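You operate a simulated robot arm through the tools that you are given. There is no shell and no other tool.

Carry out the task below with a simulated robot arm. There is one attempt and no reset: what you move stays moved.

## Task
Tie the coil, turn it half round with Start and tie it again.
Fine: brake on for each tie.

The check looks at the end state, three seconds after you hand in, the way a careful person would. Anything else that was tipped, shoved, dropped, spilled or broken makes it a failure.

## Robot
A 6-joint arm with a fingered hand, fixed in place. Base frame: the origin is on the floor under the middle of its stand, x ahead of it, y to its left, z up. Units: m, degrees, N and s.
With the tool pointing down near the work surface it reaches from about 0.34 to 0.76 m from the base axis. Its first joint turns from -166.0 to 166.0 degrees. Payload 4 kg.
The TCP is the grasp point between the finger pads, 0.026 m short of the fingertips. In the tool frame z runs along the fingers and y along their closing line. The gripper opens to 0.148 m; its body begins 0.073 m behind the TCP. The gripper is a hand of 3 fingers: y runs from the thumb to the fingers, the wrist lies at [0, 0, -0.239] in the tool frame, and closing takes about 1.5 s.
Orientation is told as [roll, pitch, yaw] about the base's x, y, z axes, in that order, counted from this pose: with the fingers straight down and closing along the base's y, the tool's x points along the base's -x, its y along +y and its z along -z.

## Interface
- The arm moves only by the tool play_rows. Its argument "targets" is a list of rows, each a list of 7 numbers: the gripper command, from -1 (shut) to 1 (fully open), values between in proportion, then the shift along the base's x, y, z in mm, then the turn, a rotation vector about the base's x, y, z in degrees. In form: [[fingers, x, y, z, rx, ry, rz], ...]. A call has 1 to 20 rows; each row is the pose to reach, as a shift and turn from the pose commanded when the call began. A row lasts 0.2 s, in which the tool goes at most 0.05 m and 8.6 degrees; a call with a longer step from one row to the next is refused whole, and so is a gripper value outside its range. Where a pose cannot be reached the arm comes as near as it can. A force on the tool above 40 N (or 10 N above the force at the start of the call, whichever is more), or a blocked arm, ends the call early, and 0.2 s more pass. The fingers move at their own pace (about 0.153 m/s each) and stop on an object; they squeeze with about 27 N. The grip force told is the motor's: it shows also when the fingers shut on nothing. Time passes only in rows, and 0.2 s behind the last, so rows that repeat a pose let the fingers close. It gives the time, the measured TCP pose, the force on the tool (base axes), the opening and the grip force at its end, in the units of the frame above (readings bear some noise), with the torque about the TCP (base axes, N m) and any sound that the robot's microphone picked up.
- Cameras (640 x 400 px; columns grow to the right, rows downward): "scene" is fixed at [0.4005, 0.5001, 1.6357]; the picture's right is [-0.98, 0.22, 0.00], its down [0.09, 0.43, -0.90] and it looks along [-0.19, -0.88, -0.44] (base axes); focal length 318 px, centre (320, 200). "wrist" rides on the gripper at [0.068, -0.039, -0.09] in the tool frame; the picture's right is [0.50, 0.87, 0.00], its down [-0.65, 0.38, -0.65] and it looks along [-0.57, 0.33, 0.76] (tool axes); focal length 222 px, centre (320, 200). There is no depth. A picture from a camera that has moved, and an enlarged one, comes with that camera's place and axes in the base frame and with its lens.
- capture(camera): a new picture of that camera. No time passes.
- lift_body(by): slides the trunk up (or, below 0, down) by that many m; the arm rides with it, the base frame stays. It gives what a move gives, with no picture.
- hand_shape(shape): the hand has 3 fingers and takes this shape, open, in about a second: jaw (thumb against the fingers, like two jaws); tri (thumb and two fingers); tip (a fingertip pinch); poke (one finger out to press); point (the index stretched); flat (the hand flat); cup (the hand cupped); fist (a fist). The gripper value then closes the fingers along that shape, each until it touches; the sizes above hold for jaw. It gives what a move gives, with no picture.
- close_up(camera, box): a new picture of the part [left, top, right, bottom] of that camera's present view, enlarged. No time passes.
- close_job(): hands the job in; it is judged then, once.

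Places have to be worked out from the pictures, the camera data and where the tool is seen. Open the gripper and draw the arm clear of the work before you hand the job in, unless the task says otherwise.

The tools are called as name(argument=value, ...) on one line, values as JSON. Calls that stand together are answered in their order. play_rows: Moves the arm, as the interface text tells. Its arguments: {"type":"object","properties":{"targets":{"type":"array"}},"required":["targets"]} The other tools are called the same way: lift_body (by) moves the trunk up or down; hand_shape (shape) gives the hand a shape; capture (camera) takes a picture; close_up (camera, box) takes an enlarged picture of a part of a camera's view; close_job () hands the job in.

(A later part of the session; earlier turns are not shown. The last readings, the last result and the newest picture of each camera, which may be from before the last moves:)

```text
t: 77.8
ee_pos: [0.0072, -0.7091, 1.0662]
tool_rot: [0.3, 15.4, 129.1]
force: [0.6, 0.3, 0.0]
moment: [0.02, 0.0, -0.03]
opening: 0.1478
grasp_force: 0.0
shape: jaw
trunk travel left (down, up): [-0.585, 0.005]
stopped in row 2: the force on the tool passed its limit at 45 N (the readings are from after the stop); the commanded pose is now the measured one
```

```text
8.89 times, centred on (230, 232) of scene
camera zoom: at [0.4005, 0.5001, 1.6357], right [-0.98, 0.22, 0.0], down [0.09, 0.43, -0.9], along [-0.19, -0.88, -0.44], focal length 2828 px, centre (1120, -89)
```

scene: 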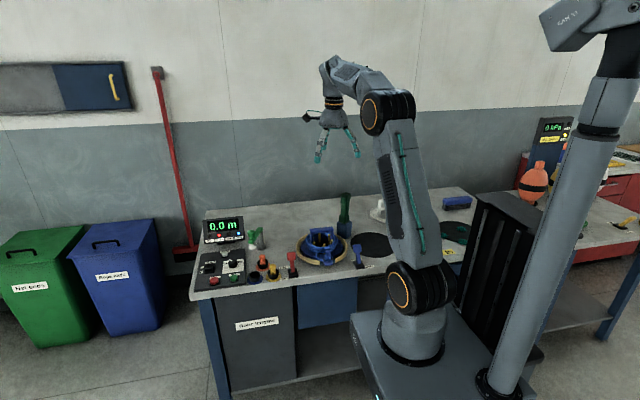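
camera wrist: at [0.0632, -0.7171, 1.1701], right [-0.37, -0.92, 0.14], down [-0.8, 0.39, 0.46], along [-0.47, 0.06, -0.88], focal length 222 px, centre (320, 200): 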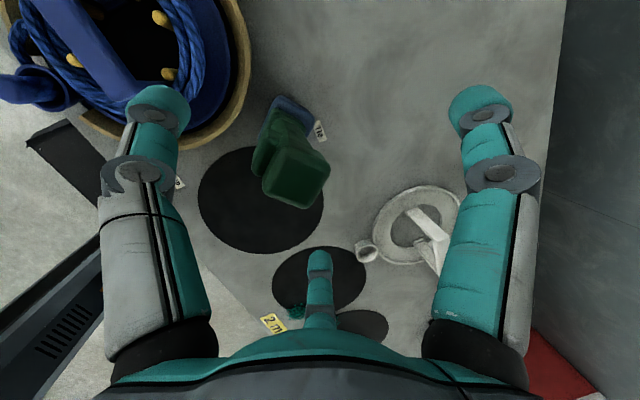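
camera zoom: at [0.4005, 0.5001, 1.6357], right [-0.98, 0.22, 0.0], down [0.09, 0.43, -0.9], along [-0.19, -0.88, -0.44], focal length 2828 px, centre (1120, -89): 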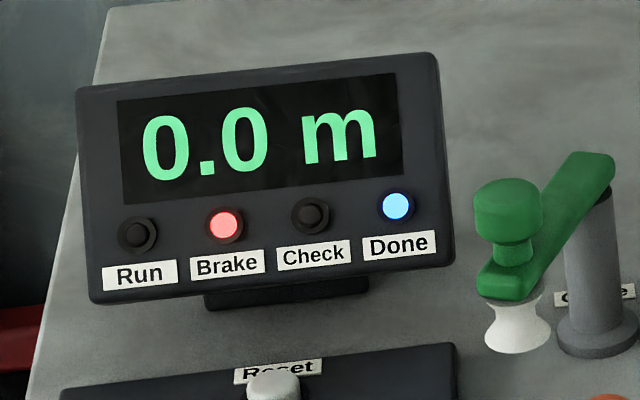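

The tool is undisturbed in its holster. I lower the open hand to z≈0.995 so the fingers grip the handle under the top block.

play_rows(targets=[[1, 0, 5, -15, 0, 0, 0], [1, 0, 5, -40, 0, 0, 0], [1, 0, 5, -60, 0, 0, 0], [1, 0, 5, -71, 0, 0, 0], [1, 0, 5, -71, 0, 0, 0]])

capture(camera="wrist")

close_up(camera="scene", box=[325, 180, 375, 250])

```text
t: 79.0
ee_pos: [0.0083, -0.7023, 0.9968]
tool_rot: [0.2, 15.5, 129.2]
force: [-0.8, 0.7, 0.9]
moment: [-0.03, 0.0, 0.0]
opening: 0.148
grasp_force: 0.0
shape: jaw
trunk travel left (down, up): [-0.585, 0.005]
```

```text
taken
camera wrist: at [0.0643, -0.7095, 1.1014], right [-0.37, -0.92, 0.14], down [-0.8, 0.39, 0.46], along [-0.47, 0.06, -0.88], focal length 222 px, centre (320, 200)
```

wrist: 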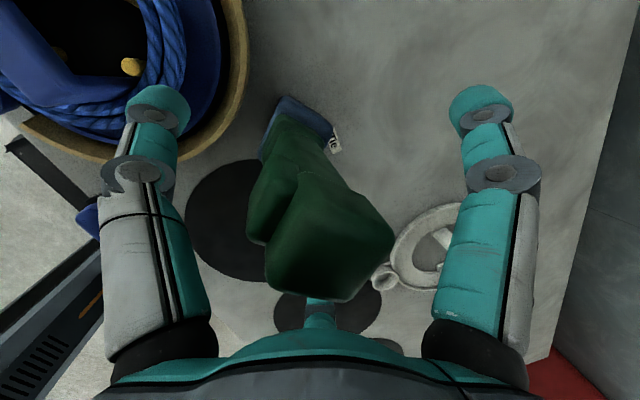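

```text
5.71 times, centred on (350, 215) of scene
camera zoom: at [0.4005, 0.5001, 1.6357], right [-0.98, 0.22, 0.0], down [0.09, 0.43, -0.9], along [-0.19, -0.88, -0.44], focal length 1818 px, centre (149, 114)
```

zoom: 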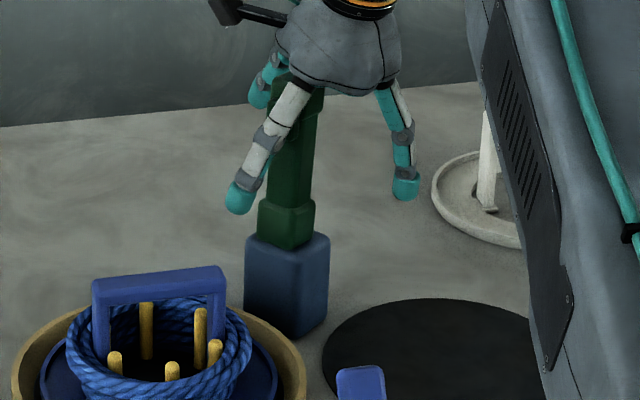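

The hand now surrounds the handle with the palm just above its top. I close in stages and watch the forces.

play_rows(targets=[[0.3, 0, 0, 0, 0, 0, 0], [0, 0, 0, 0, 0, 0, 0], [-0.3, 0, 0, 0, 0, 0, 0], [-0.45, 0, 0, 0, 0, 0, 0], [-0.45, 0, 0, 0, 0, 0, 0]])

close_up(camera="scene", box=[325, 180, 375, 250])

close_up(camera="wrist", box=[180, 60, 460, 310])

```text
t: 80.2
ee_pos: [0.0096, -0.7001, 0.9976]
tool_rot: [0.4, 15.5, 129.3]
force: [3.9, 4.6, 2.9]
moment: [0.12, -0.15, 0.07]
opening: 0.044
grasp_force: 0.0
shape: jaw
trunk travel left (down, up): [-0.585, 0.005]
```

```text
5.71 times, centred on (350, 215) of scene
camera zoom: at [0.4005, 0.5001, 1.6357], right [-0.98, 0.22, 0.0], down [0.09, 0.43, -0.9], along [-0.19, -0.88, -0.44], focal length 1818 px, centre (149, 114)
```

zoom: 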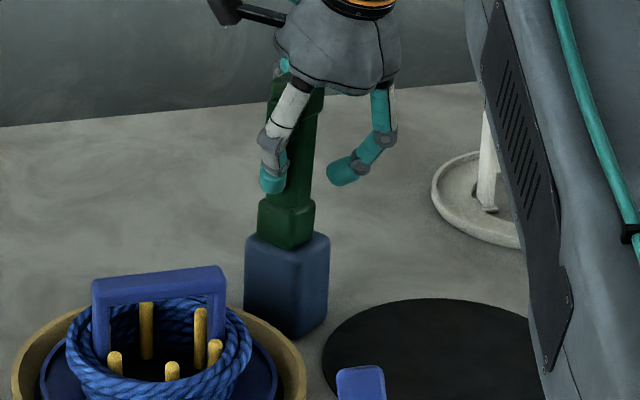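

```text
1.60 times, centred on (320, 185) of wrist
camera zoom: at [0.065, -0.7089, 1.1019], right [-0.37, -0.92, 0.14], down [-0.8, 0.39, 0.46], along [-0.47, 0.06, -0.88], focal length 355 px, centre (320, 224)
```

zoom: 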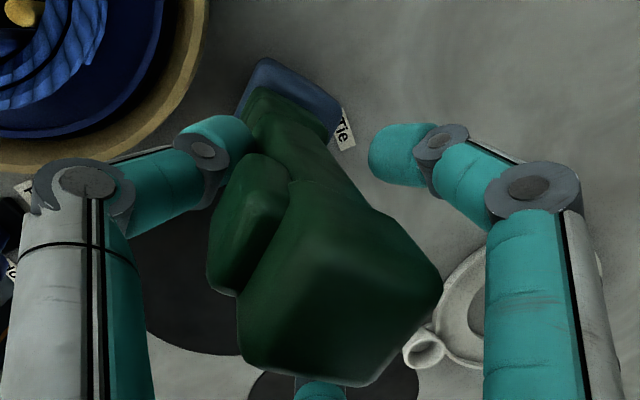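

The thumb tip now rests on the handle front below the trigger. I close fully while easing the hand 3 mm forward so the fingers come up behind.

play_rows(targets=[[-0.6, 1.2, 1, 0, 0, 0, 0], [-0.8, 2.3, 1.9, 0, 0, 0, 0], [-1, 2.3, 1.9, 0, 0, 0, 0], [-1, 2.3, 1.9, 0, 0, 0, 0], [-1, 2.3, 1.9, 0, 0, 0, 0], [-1, 2.3, 1.9, 0, 0, 0, 0]])

close_up(camera="scene", box=[325, 180, 375, 250])

close_up(camera="wrist", box=[180, 60, 460, 310])

```text
t: 81.6
ee_pos: [0.0131, -0.699, 0.9949]
tool_rot: [0.5, 15.5, 129.3]
force: [8.4, 6.0, -1.3]
moment: [0.34, -0.38, 0.1]
opening: 0.0272
grasp_force: 26.8
shape: jaw
trunk travel left (down, up): [-0.585, 0.005]
```

```text
5.71 times, centred on (350, 215) of scene
camera zoom: at [0.4005, 0.5001, 1.6357], right [-0.98, 0.22, 0.0], down [0.09, 0.43, -0.9], along [-0.19, -0.88, -0.44], focal length 1818 px, centre (149, 114)
```

zoom: 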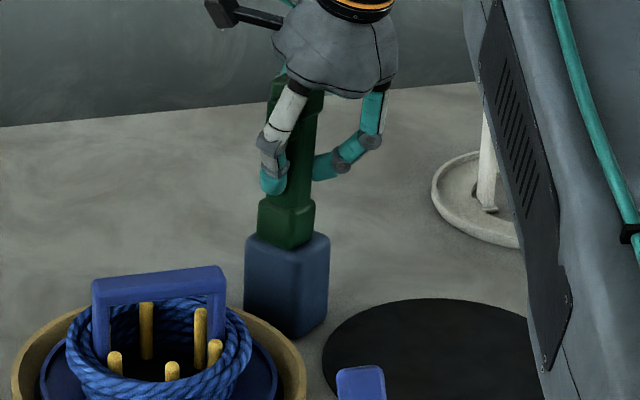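

```text
1.60 times, centred on (320, 185) of wrist
camera zoom: at [0.068, -0.7068, 1.1008], right [-0.37, -0.92, 0.14], down [-0.8, 0.39, 0.46], along [-0.48, 0.06, -0.88], focal length 355 px, centre (320, 224)
```

zoom: 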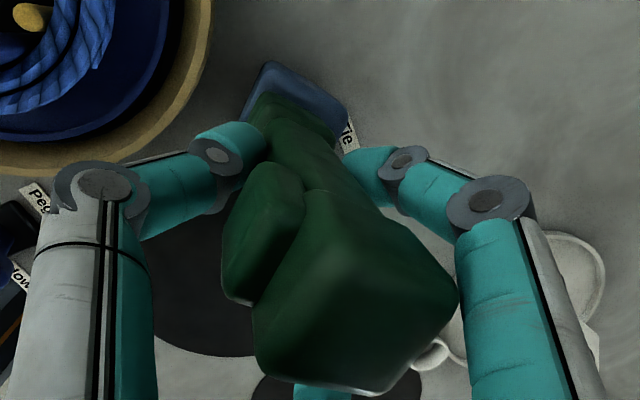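

The handle is held by all three fingers (opening 27 mm, 26.8 N). I relieve the remaining ~10 N side load by easing 2 mm more toward the drum side, then lift gently.

play_rows(targets=[[-1, 1.5, 1.2, 0, 0, 0, 0], [-1, 2.5, 2, 0, 0, 0, 0], [-1, 2.5, 2, 0, 0, 0, 0]])

play_rows(targets=[[-1, 0, 0, 5, 0, 0, 0], [-1, 0, 0, 10, 0, 0, 0], [-1, 0, 0, 15, 0, 0, 0], [-1, 0, 0, 15, 0, 0, 0]])

close_up(camera="scene", box=[325, 180, 375, 250])

```text
t: 82.4
ee_pos: [0.0133, -0.6996, 0.9961]
tool_rot: [0.4, 15.5, 129.2]
force: [-1.1, 5.1, -2.7]
moment: [0.2, -0.05, 0.11]
opening: 0.0274
grasp_force: 27.6
shape: jaw
trunk travel left (down, up): [-0.585, 0.005]
```

```text
t: 83.5
ee_pos: [0.0144, -0.7, 1.0053]
tool_rot: [0.1, 15.0, 129.1]
force: [3.3, -5.5, -18.1]
moment: [-0.09, 0.1, -0.08]
opening: 0.0244
grasp_force: 27.4
shape: jaw
trunk travel left (down, up): [-0.585, 0.005]
stopped in row 4: the force on the tool passed its limit at 40 N (the readings are from after the stop); the commanded pose is now the measured one
```

```text
5.71 times, centred on (350, 215) of scene
camera zoom: at [0.4005, 0.5001, 1.6357], right [-0.98, 0.22, 0.0], down [0.09, 0.43, -0.9], along [-0.19, -0.88, -0.44], focal length 1818 px, centre (149, 114)
```

zoom: 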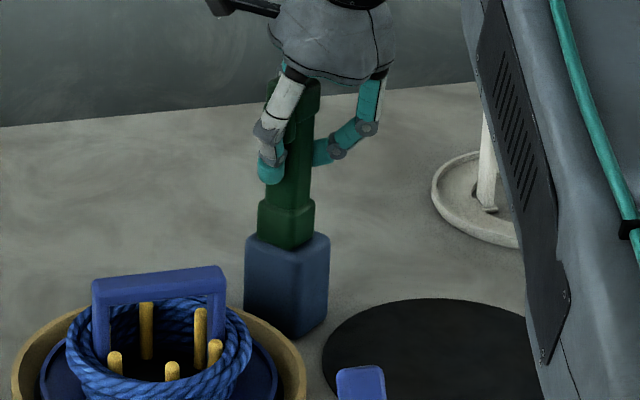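

Even at 40 N the "tool" does not come out: it isn't a loose tool but seems to be an arm hinged at its lower block, with its head facing the drum exactly at the coil's radius. So it should be swung forward onto the coil. I relieve the pull and open the hand.

play_rows(targets=[[-1, 0, 0, -4, 0, 0, 0], [-1, 0, 0, -6, 0, 0, 0], [0, 0, 0, -6, 0, 0, 0], [1, 0, 0, -6, 0, 0, 0], [1, 0, 0, -6, 0, 0, 0], [1, 0, 0, -6, 0, 0, 0]])

close_up(camera="scene", box=[325, 180, 375, 250])

```text
t: 84.9
ee_pos: [0.0134, -0.6974, 1.0028]
tool_rot: [0.2, 15.3, 129.3]
force: [0.3, -0.3, 1.3]
moment: [-0.01, 0.01, 0.02]
opening: 0.148
grasp_force: 0.0
shape: jaw
trunk travel left (down, up): [-0.585, 0.005]
```

```text
5.71 times, centred on (350, 215) of scene
camera zoom: at [0.4005, 0.5001, 1.6357], right [-0.98, 0.22, 0.0], down [0.09, 0.43, -0.9], along [-0.19, -0.88, -0.44], focal length 1818 px, centre (149, 114)
```

zoom: 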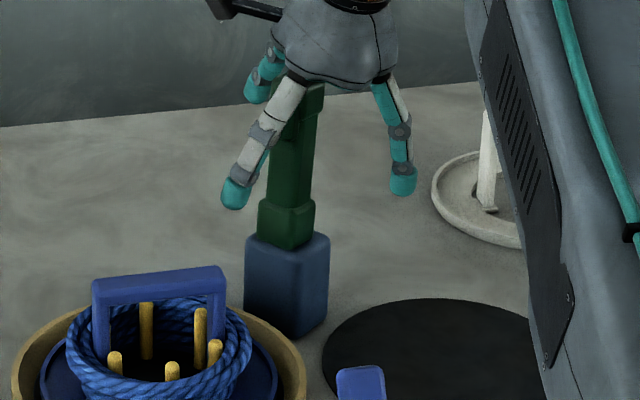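

The arm is undisturbed. I raise the open hand clear above it, move behind it (away from the drum), and close the fingers into a pushing tip.

play_rows(targets=[[1, 0, 0, 35, 0, 0, 0], [1, 0, 0, 70, 0, 0, 0], [1, 0, 0, 98, 0, 0, 0], [0.3, -17, -14, 98, 0, 0, 0], [-0.5, -34.4, -27.6, 98, 0, 0, 0], [-1, -34.4, -27.6, 98, 0, 0, 0], [-1, -34.4, -27.6, 98, 0, 0, 0], [-1, -34.4, -27.6, 98, 0, 0, 0], [-1, -34.4, -27.6, 98, 0, 0, 0]])

capture(camera="wrist")

close_up(camera="scene", box=[320, 160, 390, 250])

```text
t: 86.9
ee_pos: [-0.0197, -0.7245, 1.1005]
tool_rot: [0.2, 15.4, 129.1]
force: [-0.6, 0.1, -0.5]
moment: [0.03, 0.01, 0.01]
opening: 0.0
grasp_force: 27.1
shape: jaw
trunk travel left (down, up): [-0.585, 0.005]
```

```text
taken
camera wrist: at [0.0364, -0.7323, 1.2058], right [-0.37, -0.92, 0.14], down [-0.8, 0.39, 0.46], along [-0.47, 0.06, -0.88], focal length 222 px, centre (320, 200)
```

wrist: 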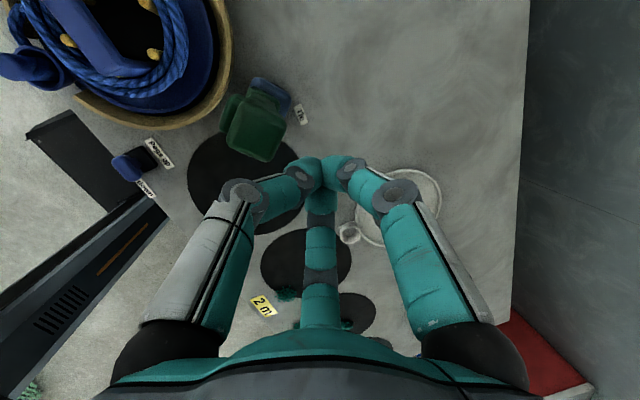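

```text
4.44 times, centred on (355, 205) of scene
camera zoom: at [0.4005, 0.5001, 1.6357], right [-0.98, 0.22, 0.0], down [0.09, 0.43, -0.9], along [-0.19, -0.88, -0.44], focal length 1414 px, centre (164, 178)
```

zoom: 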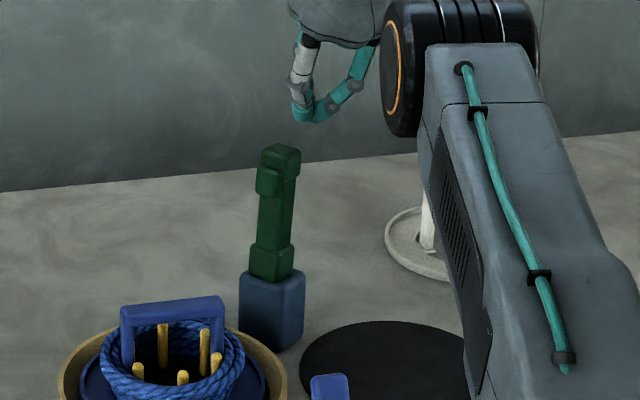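

I'm behind the arm. The thumb's knuckle would bump it, so I spin the closed hand 60° about its own axis so that the gap between thumb and finger faces the arm.

play_rows(targets=[[-1, 0, 0, 0, 1.3, -1.6, -7.7], [-1, 0, 0, 0, 2.6, -3.2, -15.5], [-1, 0, 0, 0, 3.9, -4.8, -23.2], [-1, 0, 0, 0, 5.2, -6.5, -30.9], [-1, 0, 0, 0, 6.5, -8.1, -38.7], [-1, 0, 0, 0, 7.8, -9.7, -46.4], [-1, 0, 0, 0, 9.0, -11.1, -53.5], [-1, 0, 0, 0, 9.8, -12.1, -58], [-1, 0, 0, 0, 9.8, -12.1, -58]])

capture(camera="wrist")

close_up(camera="scene", box=[320, 160, 390, 250])

```text
t: 88.9
ee_pos: [-0.0202, -0.7233, 1.1006]
tool_rot: [-13.0, 7.9, 68.0]
force: [0.5, 0.0, -0.3]
moment: [0.01, 0.01, 0.04]
opening: 0.0
grasp_force: 26.9
shape: jaw
trunk travel left (down, up): [-0.585, 0.005]
```

```text
taken
camera wrist: at [-0.0242, -0.7814, 1.2049], right [-0.98, -0.17, -0.12], down [-0.21, 0.86, 0.46], along [0.03, 0.47, -0.88], focal length 222 px, centre (320, 200)
```

wrist: 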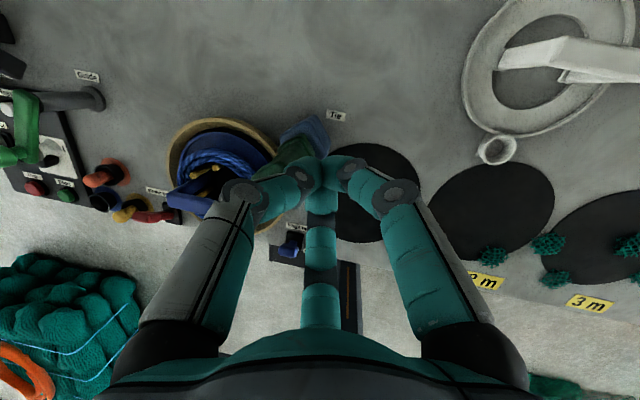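

```text
4.44 times, centred on (355, 205) of scene
camera zoom: at [0.4005, 0.5001, 1.6357], right [-0.98, 0.22, 0.0], down [0.09, 0.43, -0.9], along [-0.19, -0.88, -0.44], focal length 1414 px, centre (164, 178)
```

zoom: 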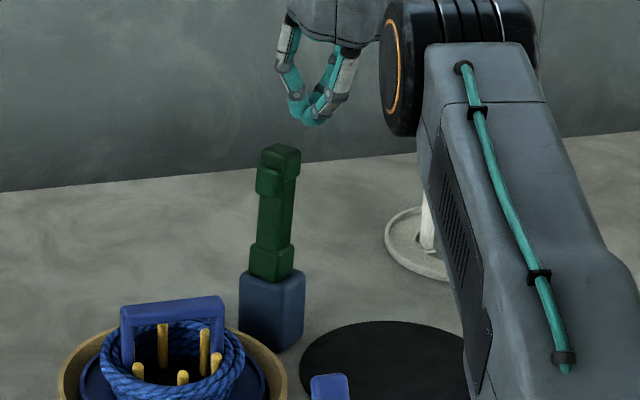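

Now the push direction lies between thumb and a finger. I descend behind the arm to about 1.01 m tip height, with force monitoring.

play_rows(targets=[[-1, -3, -2.5, -20, 0, 0, 0], [-1, -3, -2.5, -40, 0, 0, 0], [-1, -3, -2.5, -55, 0, 0, 0], [-1, -3, -2.5, -66, 0, 0, 0], [-1, -3, -2.5, -66, 0, 0, 0]])

close_up(camera="scene", box=[320, 170, 380, 240])

close_up(camera="wrist", box=[200, 60, 420, 260])

```text
t: 90.1
ee_pos: [-0.0268, -0.7355, 1.037]
tool_rot: [-12.6, 7.5, 68.5]
force: [-0.4, 0.0, -0.2]
moment: [0.03, 0.01, -0.03]
opening: 0.0
grasp_force: 27.2
shape: jaw
out of reach, approached as far as the arm can: row 3, 4, 5
trunk travel left (down, up): [-0.585, 0.005]
```

```text
5.71 times, centred on (350, 205) of scene
camera zoom: at [0.4005, 0.5001, 1.6357], right [-0.98, 0.22, 0.0], down [0.09, 0.43, -0.9], along [-0.19, -0.88, -0.44], focal length 1818 px, centre (149, 171)
```

zoom: 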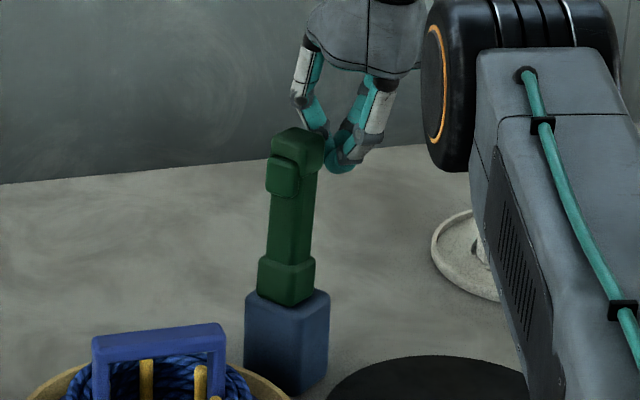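

```text
2.00 times, centred on (310, 160) of wrist
camera zoom: at [-0.0295, -0.793, 1.1408], right [-0.98, -0.17, -0.12], down [-0.21, 0.86, 0.46], along [0.02, 0.48, -0.88], focal length 444 px, centre (340, 280)
```

zoom: 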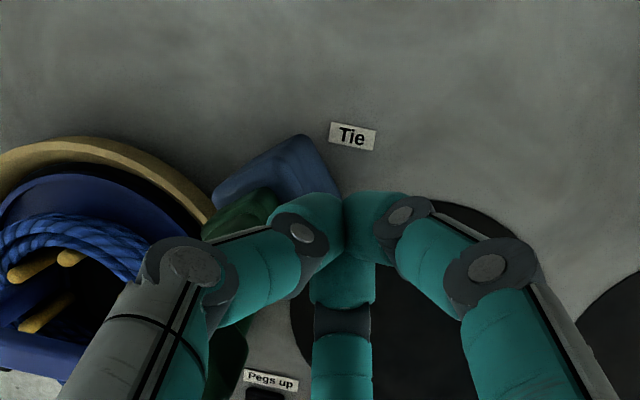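

The arm shows "out of reach" for the last rows, although it is nearly at the target. I check gently whether it still moves freely by pushing slowly toward the green arm.

play_rows(targets=[[-1, 4, 4, 0, 0, 0, 0], [-1, 8, 8, 0, 0, 0, 0], [-1, 12, 12, 0, 0, 0, 0], [-1, 12, 12, 0, 0, 0, 0]])

capture(camera="scene")

```text
t: 91.1
ee_pos: [-0.0117, -0.7178, 1.0347]
tool_rot: [-12.9, 7.6, 68.2]
force: [0.0, -0.9, -0.1]
moment: [0.05, 0.02, -0.01]
opening: 0.0003
grasp_force: 27.0
shape: jaw
trunk travel left (down, up): [-0.585, 0.005]
```

```text
taken
```

scene: 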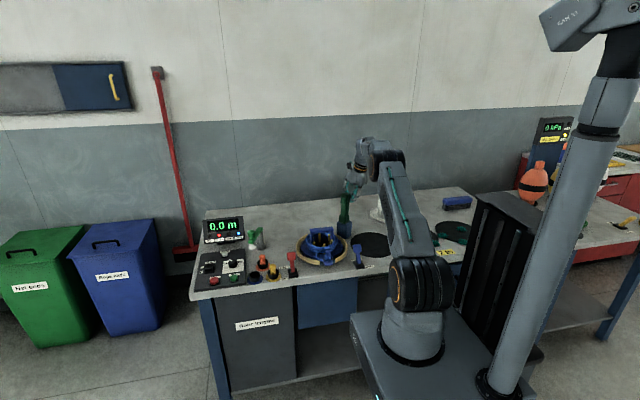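

No contact yet, and motion is normal. I push slowly along the drum direction, about 25 mm with a slight rise, to see whether the green arm swings.

play_rows(targets=[[-1, 3, 2.5, 0, 0, 0, 0], [-1, 7, 5.7, 1, 0, 0, 0], [-1, 11, 8.9, 3, 0, 0, 0], [-1, 15, 12.2, 4, 0, 0, 0], [-1, 20, 16.2, 5, 0, 0, 0], [-1, 20, 16.2, 5, 0, 0, 0]])

close_up(camera="scene", box=[320, 170, 380, 240])

```text
t: 92.5
ee_pos: [0.0089, -0.7003, 1.0391]
tool_rot: [-12.9, 7.7, 68.2]
force: [-1.0, -1.1, -0.4]
moment: [0.01, 0.04, 0.03]
opening: 0.0
grasp_force: 26.5
shape: jaw
trunk travel left (down, up): [-0.585, 0.005]
```

```text
5.71 times, centred on (350, 205) of scene
camera zoom: at [0.4005, 0.5001, 1.6357], right [-0.98, 0.22, 0.0], down [0.09, 0.43, -0.9], along [-0.19, -0.88, -0.44], focal length 1818 px, centre (149, 171)
```

zoom: 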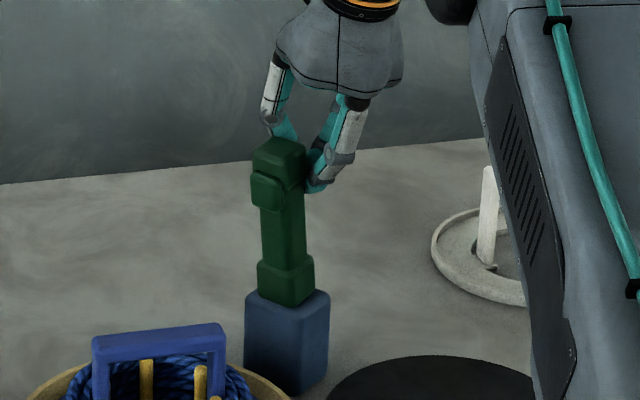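

The green arm swings toward the drum with almost no force - it is indeed a hinged tie arm. I continue following its arc to about 45°.

play_rows(targets=[[-1, 10, 8.1, 0, 0, 0, 0], [-1, 20.2, 16.4, -1, 0, 0, 0], [-1, 30.8, 25, -5, 0, 0, 0], [-1, 39.6, 32.1, -9.5, 0, 0, 0], [-1, 39.6, 32.1, -9.5, 0, 0, 0]])

close_up(camera="scene", box=[300, 180, 380, 270])

capture(camera="wrist")

```text
t: 93.7
ee_pos: [0.0464, -0.6669, 1.0313]
tool_rot: [-12.9, 7.8, 68.2]
force: [1.4, -0.2, 0.0]
moment: [0.02, -0.02, 0.02]
opening: 0.0
grasp_force: 27.2
shape: jaw
trunk travel left (down, up): [-0.585, 0.005]
```

```text
4.44 times, centred on (340, 225) of scene
camera zoom: at [0.4005, 0.5001, 1.6357], right [-0.98, 0.22, 0.0], down [0.09, 0.43, -0.9], along [-0.19, -0.88, -0.44], focal length 1414 px, centre (231, 89)
```

zoom: 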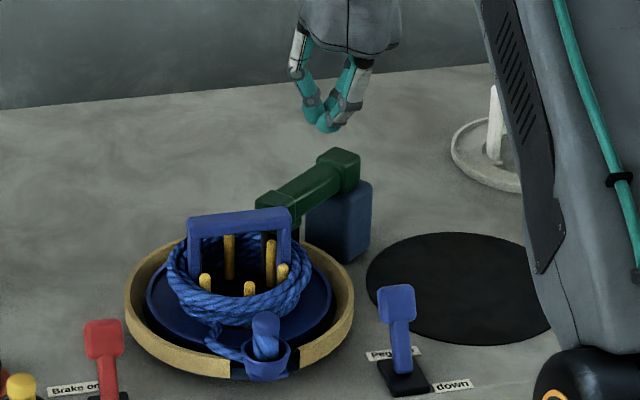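

```text
taken
camera wrist: at [0.0433, -0.7245, 1.1357], right [-0.98, -0.17, -0.12], down [-0.21, 0.86, 0.46], along [0.03, 0.48, -0.88], focal length 222 px, centre (320, 200)
```

wrist: 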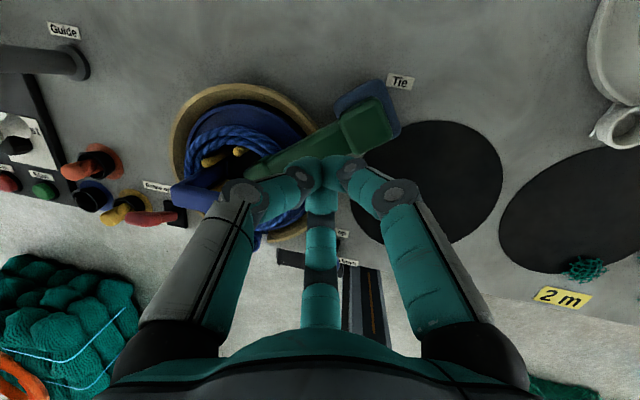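

The tie arm tipped over by its own weight and now lies down onto the coil. I look closely at it and at the lamps.

close_up(camera="scene", box=[295, 210, 360, 275])

close_up(camera="wrist", box=[160, 60, 420, 250])

close_up(camera="scene", box=[195, 210, 265, 255])

```text
6.15 times, centred on (328, 242) of scene
camera zoom: at [0.4005, 0.5001, 1.6357], right [-0.98, 0.22, 0.0], down [0.09, 0.43, -0.9], along [-0.19, -0.88, -0.44], focal length 1958 px, centre (274, -62)
```

zoom: 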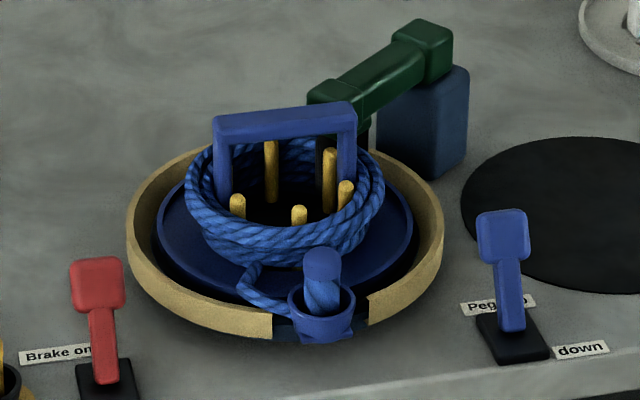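

```text
2.11 times, centred on (290, 155) of wrist
camera zoom: at [0.0433, -0.7245, 1.1357], right [-0.98, -0.17, -0.12], down [-0.21, 0.86, 0.46], along [0.03, 0.48, -0.88], focal length 468 px, centre (383, 295)
```

zoom: 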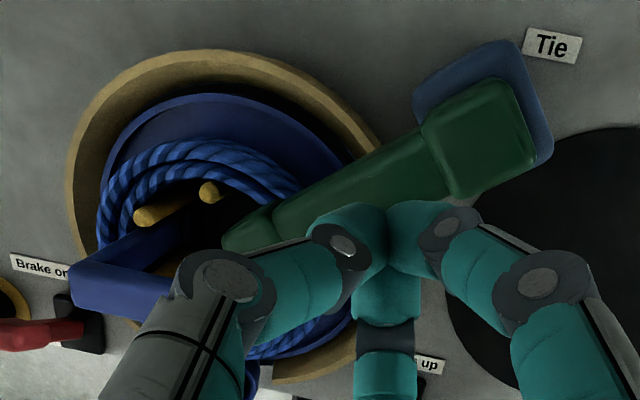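

```text
8.89 times, centred on (230, 232) of scene
camera zoom: at [0.4005, 0.5001, 1.6357], right [-0.98, 0.22, 0.0], down [0.09, 0.43, -0.9], along [-0.19, -0.88, -0.44], focal length 2828 px, centre (1120, -89)
```

zoom: 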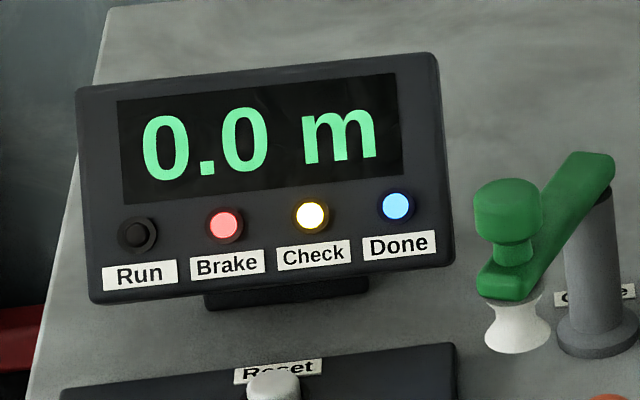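

The tie arm lies on the coil at about 80°, and the "Check" lamp has come on (probably because the arm is down or the tie is not yet pressed home). I move the fingertips over the arm near its head and press down gently.

play_rows(targets=[[-1, 15, 11, 0, 0, 0, 0], [-1, 30, 22, 0, 0, 0, 0], [-1, 45, 33, 0, 0, 0, 0], [-1, 45, 33, -15, 0, 0, 0], [-1, 45, 33, -30, 0, 0, 0], [-1, 45, 33, -40, 0, 0, 0], [-1, 45, 33, -46, 0, 0, 0], [-1, 45, 33, -46, 0, 0, 0]])

close_up(camera="scene", box=[295, 190, 360, 255])

```text
t: 95.5
ee_pos: [0.0935, -0.6339, 0.9849]
tool_rot: [-12.9, 7.7, 68.3]
force: [0.8, -0.1, 0.0]
moment: [0.01, 0.0, -0.01]
opening: 0.0001
grasp_force: 26.7
shape: jaw
trunk travel left (down, up): [-0.585, 0.005]
```

```text
6.15 times, centred on (328, 222) of scene
camera zoom: at [0.4005, 0.5001, 1.6357], right [-0.98, 0.22, 0.0], down [0.09, 0.43, -0.9], along [-0.19, -0.88, -0.44], focal length 1958 px, centre (274, 62)
```

zoom: 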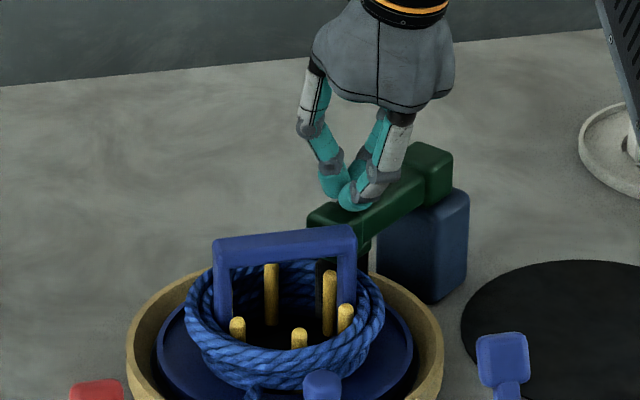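

No contact yet (tip ≈0.96 m). I press further down in small steps.

play_rows(targets=[[-1, 0, 0, -4, 0, 0, 0], [-1, 0, 0, -8, 0, 0, 0], [-1, 0, 0, -11, 0, 0, 0], [-1, 0, 0, -14, 0, 0, 0], [-1, 0, 0, -16, 0, 0, 0], [-1, 0, 0, -18, 0, 0, 0]])

close_up(camera="scene", box=[195, 210, 265, 255])

close_up(camera="scene", box=[295, 190, 360, 255])

```text
t: 96.4
ee_pos: [0.0913, -0.6353, 0.9785]
tool_rot: [-13.2, 8.5, 68.1]
force: [-2.5, 7.7, 22.1]
moment: [0.13, 0.06, 0.0]
opening: 0.0001
grasp_force: 27.4
shape: jaw
trunk travel left (down, up): [-0.585, 0.005]
stopped in row 4: the force on the tool passed its limit at 42 N (the readings are from after the stop); the commanded pose is now the measured one
```

```text
8.89 times, centred on (230, 232) of scene
camera zoom: at [0.4005, 0.5001, 1.6357], right [-0.98, 0.22, 0.0], down [0.09, 0.43, -0.9], along [-0.19, -0.88, -0.44], focal length 2828 px, centre (1120, -89)
```

zoom: 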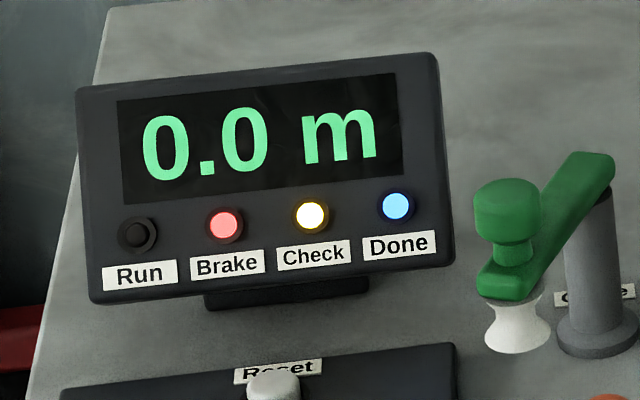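

```text
6.15 times, centred on (328, 222) of scene
camera zoom: at [0.4005, 0.5001, 1.6357], right [-0.98, 0.22, 0.0], down [0.09, 0.43, -0.9], along [-0.19, -0.88, -0.44], focal length 1958 px, centre (274, 62)
```

zoom: 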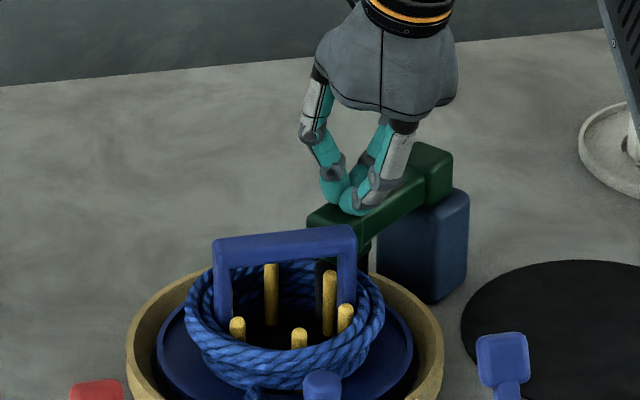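

The tie arm is hard on its stop (42 N), no click heard; the tie itself presumably happens when the arm is down. I lift off, straighten the hand to vertical, and look at the coil.

play_rows(targets=[[-1, 0, 0, 25, 0, 0, 0], [-1, 0, 0, 50, 0, 0, 0], [-1, 0, 5, 80, 5.8, 4.7, 0], [-1, 0, 10, 100, 11.66, 9.44, 0], [-1, 0, 10, 100, 11.66, 9.44, 0]])

capture(camera="wrist")

close_up(camera="scene", box=[195, 210, 265, 255])

close_up(camera="scene", box=[300, 215, 350, 260])

```text
t: 97.6
ee_pos: [0.091, -0.625, 1.0763]
tool_rot: [0.1, 0.7, 69.2]
force: [-0.3, -0.5, -0.8]
moment: [0.01, 0.0, 0.0]
opening: 0.0
grasp_force: 27.4
shape: jaw
trunk travel left (down, up): [-0.585, 0.005]
```

```text
taken
camera wrist: at [0.1032, -0.7017, 1.1663], right [-0.99, -0.16, 0.01], down [-0.12, 0.75, 0.65], along [-0.11, 0.64, -0.76], focal length 222 px, centre (320, 200)
```

wrist: 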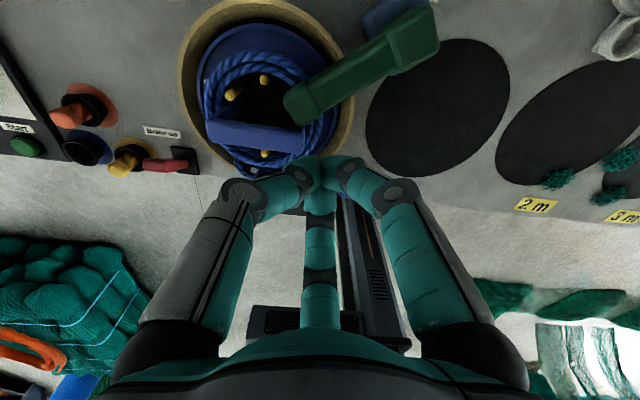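

```text
8.89 times, centred on (230, 232) of scene
camera zoom: at [0.4005, 0.5001, 1.6357], right [-0.98, 0.22, 0.0], down [0.09, 0.43, -0.9], along [-0.19, -0.88, -0.44], focal length 2828 px, centre (1120, -89)
```

zoom: 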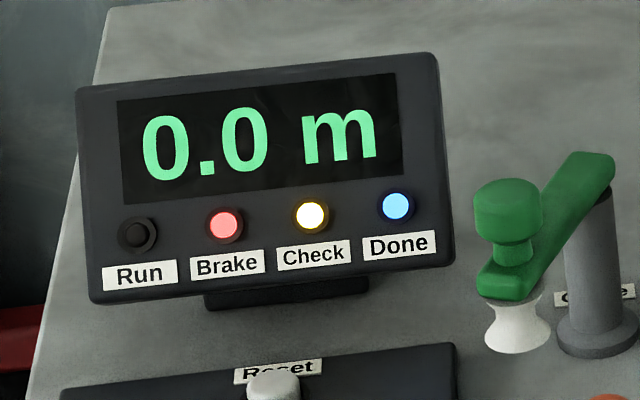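

```text
8.89 times, centred on (325, 238) of scene
camera zoom: at [0.4005, 0.5001, 1.6357], right [-0.98, 0.22, 0.0], down [0.09, 0.43, -0.9], along [-0.19, -0.88, -0.44], focal length 2828 px, centre (276, -133)
```

zoom: 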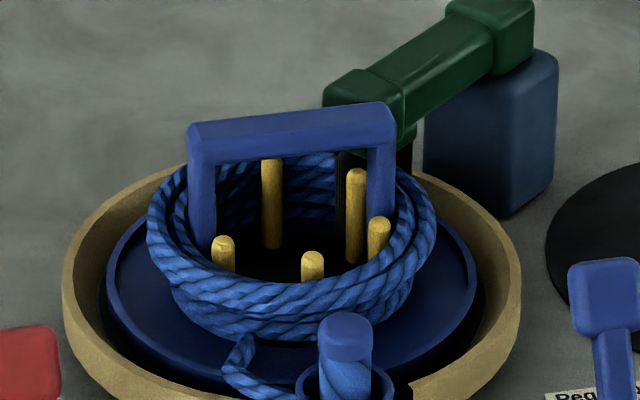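

There now seems to be a dark tie band around the coil right under the arm's head. To raise the arm again I will pinch its handle from both sides: turn the hand to yaw 39° (closing across the arm), open, and move above the handle.

play_rows(targets=[[-1, -4, -7, 0, 0, 0, -7.5], [0, -8, -14, 0, 0, 0, -15], [1, -12, -22, 0, 0, 0, -22.5], [1, -18.6, -33, -10, 0, 0, -30], [1, -18.6, -33, -20, 0, 0, -30], [1, -18.6, -33, -20, 0, 0, -30]])

capture(camera="wrist")

close_up(camera="wrist", box=[200, 30, 440, 210])

```text
t: 99.0
ee_pos: [0.0733, -0.6593, 1.0539]
tool_rot: [0.0, 0.7, 39.0]
force: [0.5, -0.9, 0.3]
moment: [0.01, 0.02, -0.02]
opening: 0.1478
grasp_force: 0.0
shape: jaw
trunk travel left (down, up): [-0.585, 0.005]
```

```text
taken
camera wrist: at [0.0459, -0.7325, 1.1454], right [-0.93, 0.36, 0.01], down [0.28, 0.71, 0.65], along [0.23, 0.61, -0.76], focal length 222 px, centre (320, 200)
```

wrist: 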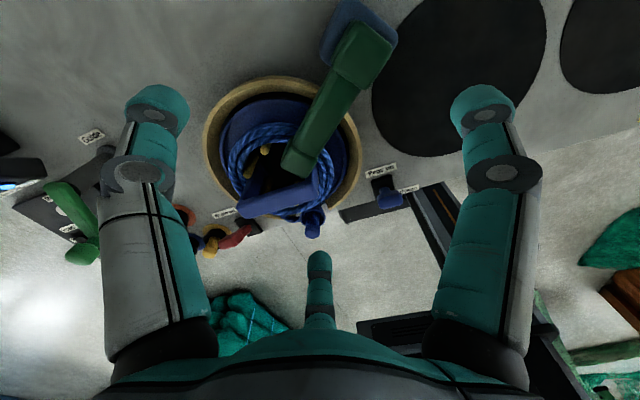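

```text
2.22 times, centred on (320, 120) of wrist
camera zoom: at [0.0459, -0.7325, 1.1454], right [-0.93, 0.36, 0.01], down [0.28, 0.71, 0.65], along [0.23, 0.61, -0.76], focal length 494 px, centre (320, 378)
```

zoom: 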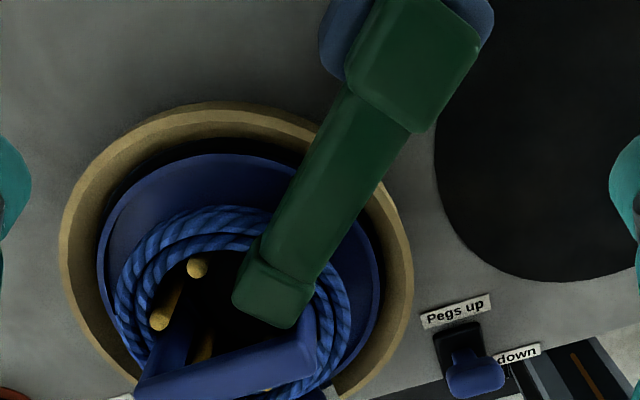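

The hand is centred over the arm's handle. I descend to pinch height (z≈0.93).

play_rows(targets=[[1, -1, 0, -40, 0, 0, 0], [1, -2, 0, -80, 0, 0, 0], [1, -2.5, 0, -110, 0, 0, 0], [1, -2.5, 0, -124, 0, 0, 0], [1, -2.5, 0, -124, 0, 0, 0]])

capture(camera="wrist")

close_up(camera="scene", box=[295, 190, 375, 265])

```text
t: 100.2
ee_pos: [0.0682, -0.6588, 0.9293]
tool_rot: [0.0, 0.6, 39.2]
force: [-3.0, 0.3, 1.3]
moment: [0.08, -0.07, 0.2]
opening: 0.1479
grasp_force: 0.0
shape: jaw
trunk travel left (down, up): [-0.585, 0.005]
```

```text
taken
camera wrist: at [0.0411, -0.7317, 1.0207], right [-0.93, 0.36, 0.01], down [0.28, 0.71, 0.65], along [0.22, 0.61, -0.76], focal length 222 px, centre (320, 200)
```

wrist: 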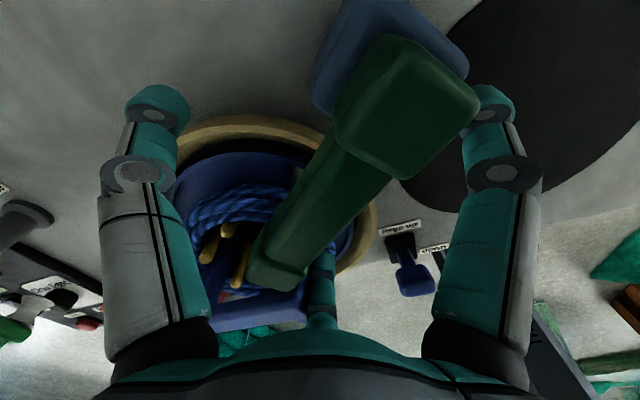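

```text
5.33 times, centred on (335, 228) of scene
camera zoom: at [0.4005, 0.5001, 1.6357], right [-0.98, 0.22, 0.0], down [0.09, 0.43, -0.9], along [-0.19, -0.88, -0.44], focal length 1696 px, centre (240, 53)
```

zoom: 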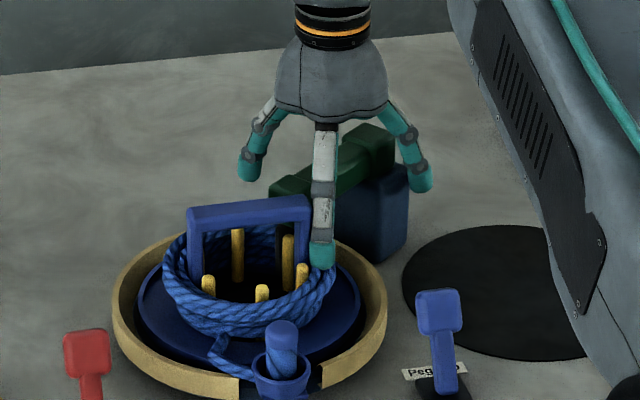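

One finger just brushes the arch's end (3 N). Closing moves it away from there, so I close onto the handle now in stages.

play_rows(targets=[[0.4, -1, 0, 0, 0, 0, 0], [0, -1, 0, 0, 0, 0, 0], [-0.4, 0, 0, 0, 0, 0, 0], [-0.7, 0, 0, 0, 0, 0, 0], [-1, 0, 0, 0, 0, 0, 0], [-1, 0, 0, 0, 0, 0, 0], [-1, 0, 0, 0, 0, 0, 0]])

close_up(camera="scene", box=[295, 190, 375, 265])

capture(camera="wrist")

```text
t: 101.8
ee_pos: [0.0706, -0.6579, 0.931]
tool_rot: [0.1, 0.5, 39.1]
force: [-4.4, 6.0, -4.8]
moment: [0.07, -0.08, -0.03]
opening: 0.0151
grasp_force: 27.2
shape: jaw
trunk travel left (down, up): [-0.585, 0.005]
```

```text
5.33 times, centred on (335, 228) of scene
camera zoom: at [0.4005, 0.5001, 1.6357], right [-0.98, 0.22, 0.0], down [0.09, 0.43, -0.9], along [-0.19, -0.88, -0.44], focal length 1696 px, centre (240, 53)
```

zoom: 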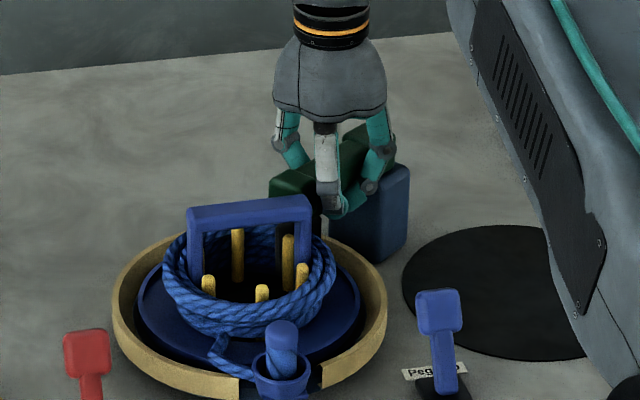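

```text
taken
camera wrist: at [0.0424, -0.7316, 1.021], right [-0.93, 0.36, 0.01], down [0.28, 0.71, 0.65], along [0.23, 0.61, -0.76], focal length 222 px, centre (320, 200)
```

wrist: 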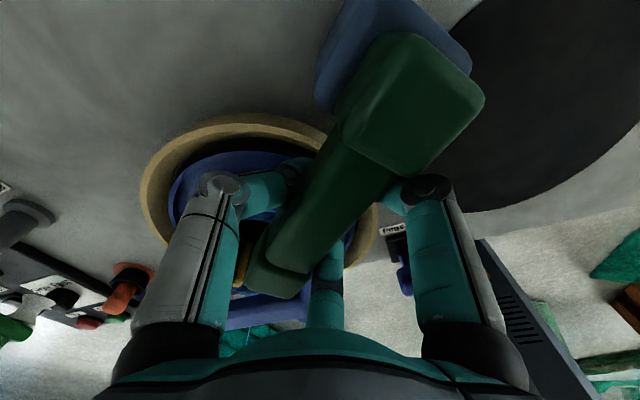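

The fingers have closed around and under the handle (opening 15 mm), so they will carry it. I lift along its arc to about 50° and look.

play_rows(targets=[[-1, -2, -1.5, 8, 0, 0, 0], [-1, -4, -3.3, 17, 0, 0, 0], [-1, -7.5, -6, 25, 0, 0, 0], [-1, -11.5, -9.3, 33, 0, 0, 0], [-1, -11.5, -9.3, 33, 0, 0, 0]])

close_up(camera="scene", box=[295, 180, 375, 265])

capture(camera="wrist")

```text
t: 103.0
ee_pos: [0.0566, -0.6692, 0.9655]
tool_rot: [-0.1, 0.9, 39.1]
force: [-4.0, 5.4, 2.9]
moment: [0.0, 0.09, -0.11]
opening: 0.0119
grasp_force: 27.5
shape: jaw
trunk travel left (down, up): [-0.585, 0.005]
```

```text
4.71 times, centred on (335, 222) of scene
camera zoom: at [0.4005, 0.5001, 1.6357], right [-0.98, 0.22, 0.0], down [0.09, 0.43, -0.9], along [-0.19, -0.88, -0.44], focal length 1497 px, centre (249, 94)
```

zoom: 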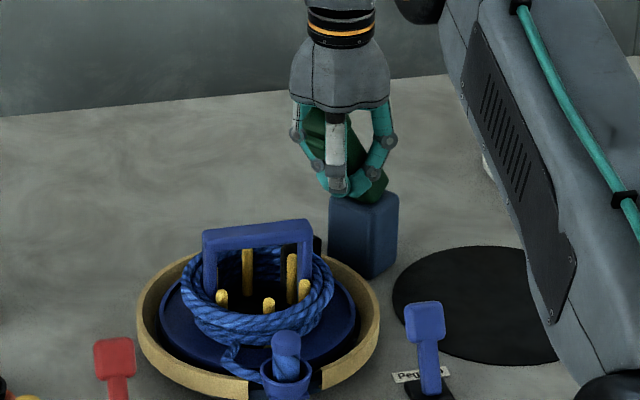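

```text
taken
camera wrist: at [0.0301, -0.7421, 1.0567], right [-0.93, 0.36, 0.01], down [0.28, 0.71, 0.64], along [0.22, 0.6, -0.77], focal length 222 px, centre (320, 200)
```

wrist: 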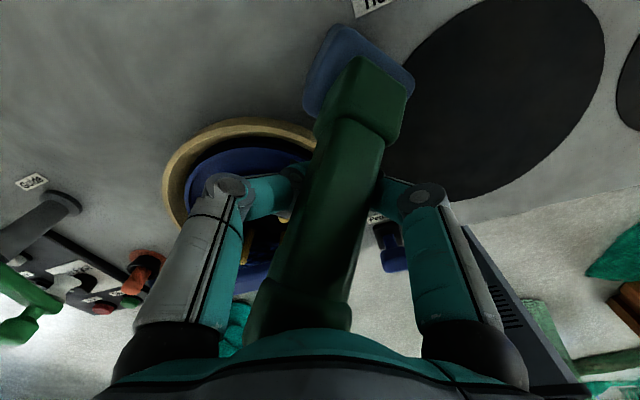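

The arm is up to roughly 40°, cradled by the closed fingers in front of it; and a dark tie band is visible on the coil. I push it back along the arc to upright with the fingertips.

play_rows(targets=[[-1, -3, -2.4, 5, 0, 0, 0], [-1, -6, -4.9, 10, 0, 0, 0], [-1, -9, -7.3, 14, 0, 0, 0], [-1, -12, -9.7, 17, 0, 0, 0], [-1, -15, -12.2, 20, 0, 0, 0], [-1, -15, -12.2, 20, 0, 0, 0]])

close_up(camera="scene", box=[295, 180, 375, 265])

capture(camera="wrist")

```text
t: 104.4
ee_pos: [0.0439, -0.6801, 0.984]
tool_rot: [0.1, 0.6, 39.2]
force: [-4.5, 7.1, -6.9]
moment: [-0.01, -0.44, -0.2]
opening: 0.0116
grasp_force: 27.2
shape: jaw
trunk travel left (down, up): [-0.585, 0.005]
```

```text
4.71 times, centred on (335, 222) of scene
camera zoom: at [0.4005, 0.5001, 1.6357], right [-0.98, 0.22, 0.0], down [0.09, 0.43, -0.9], along [-0.19, -0.88, -0.44], focal length 1497 px, centre (249, 94)
```

zoom: 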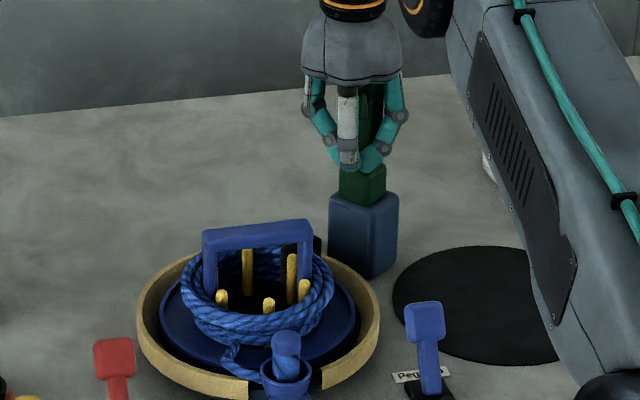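

```text
taken
camera wrist: at [0.0164, -0.7539, 1.075], right [-0.93, 0.36, 0.01], down [0.28, 0.71, 0.65], along [0.23, 0.61, -0.76], focal length 222 px, centre (320, 200)
```

wrist: 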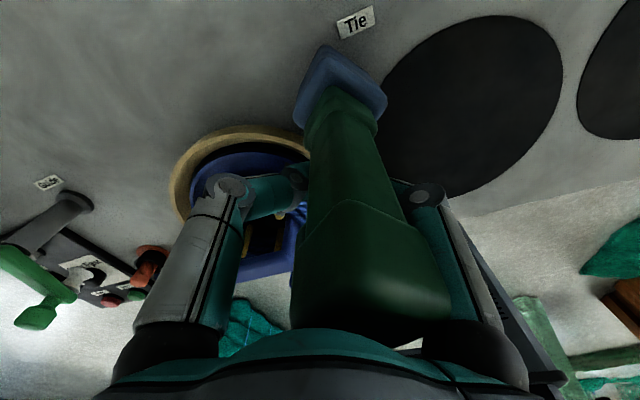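

It's nearly upright. I push a few millimetres more until it meets its rear stop.

play_rows(targets=[[-1, -2, -1.6, 2, 0, 0, 0], [-1, -4, -3.2, 3, 0, 0, 0], [-1, -6, -4.9, 4, 0, 0, 0], [-1, -8, -6.5, 5, 0, 0, 0], [-1, -8, -6.5, 5, 0, 0, 0]])

close_up(camera="scene", box=[295, 180, 375, 265])

close_up(camera="scene", box=[195, 210, 265, 255])

```text
t: 105.6
ee_pos: [0.0388, -0.6844, 0.9891]
tool_rot: [0.1, 0.4, 39.1]
force: [15.8, 28.6, -12.9]
moment: [0.32, -1.24, -0.2]
opening: 0.0114
grasp_force: 27.1
shape: jaw
trunk travel left (down, up): [-0.585, 0.005]
```

```text
4.71 times, centred on (335, 222) of scene
camera zoom: at [0.4005, 0.5001, 1.6357], right [-0.98, 0.22, 0.0], down [0.09, 0.43, -0.9], along [-0.19, -0.88, -0.44], focal length 1497 px, centre (249, 94)
```

zoom: 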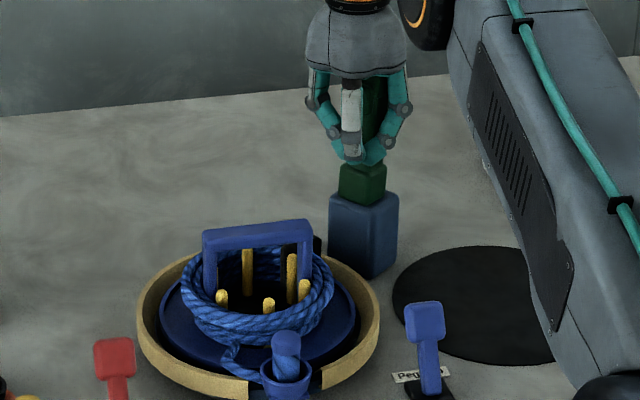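

```text
8.89 times, centred on (230, 232) of scene
camera zoom: at [0.4005, 0.5001, 1.6357], right [-0.98, 0.22, 0.0], down [0.09, 0.43, -0.9], along [-0.19, -0.88, -0.44], focal length 2828 px, centre (1120, -89)
```

zoom: 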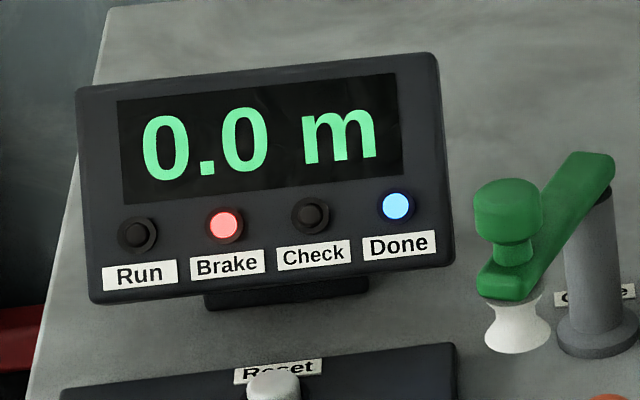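

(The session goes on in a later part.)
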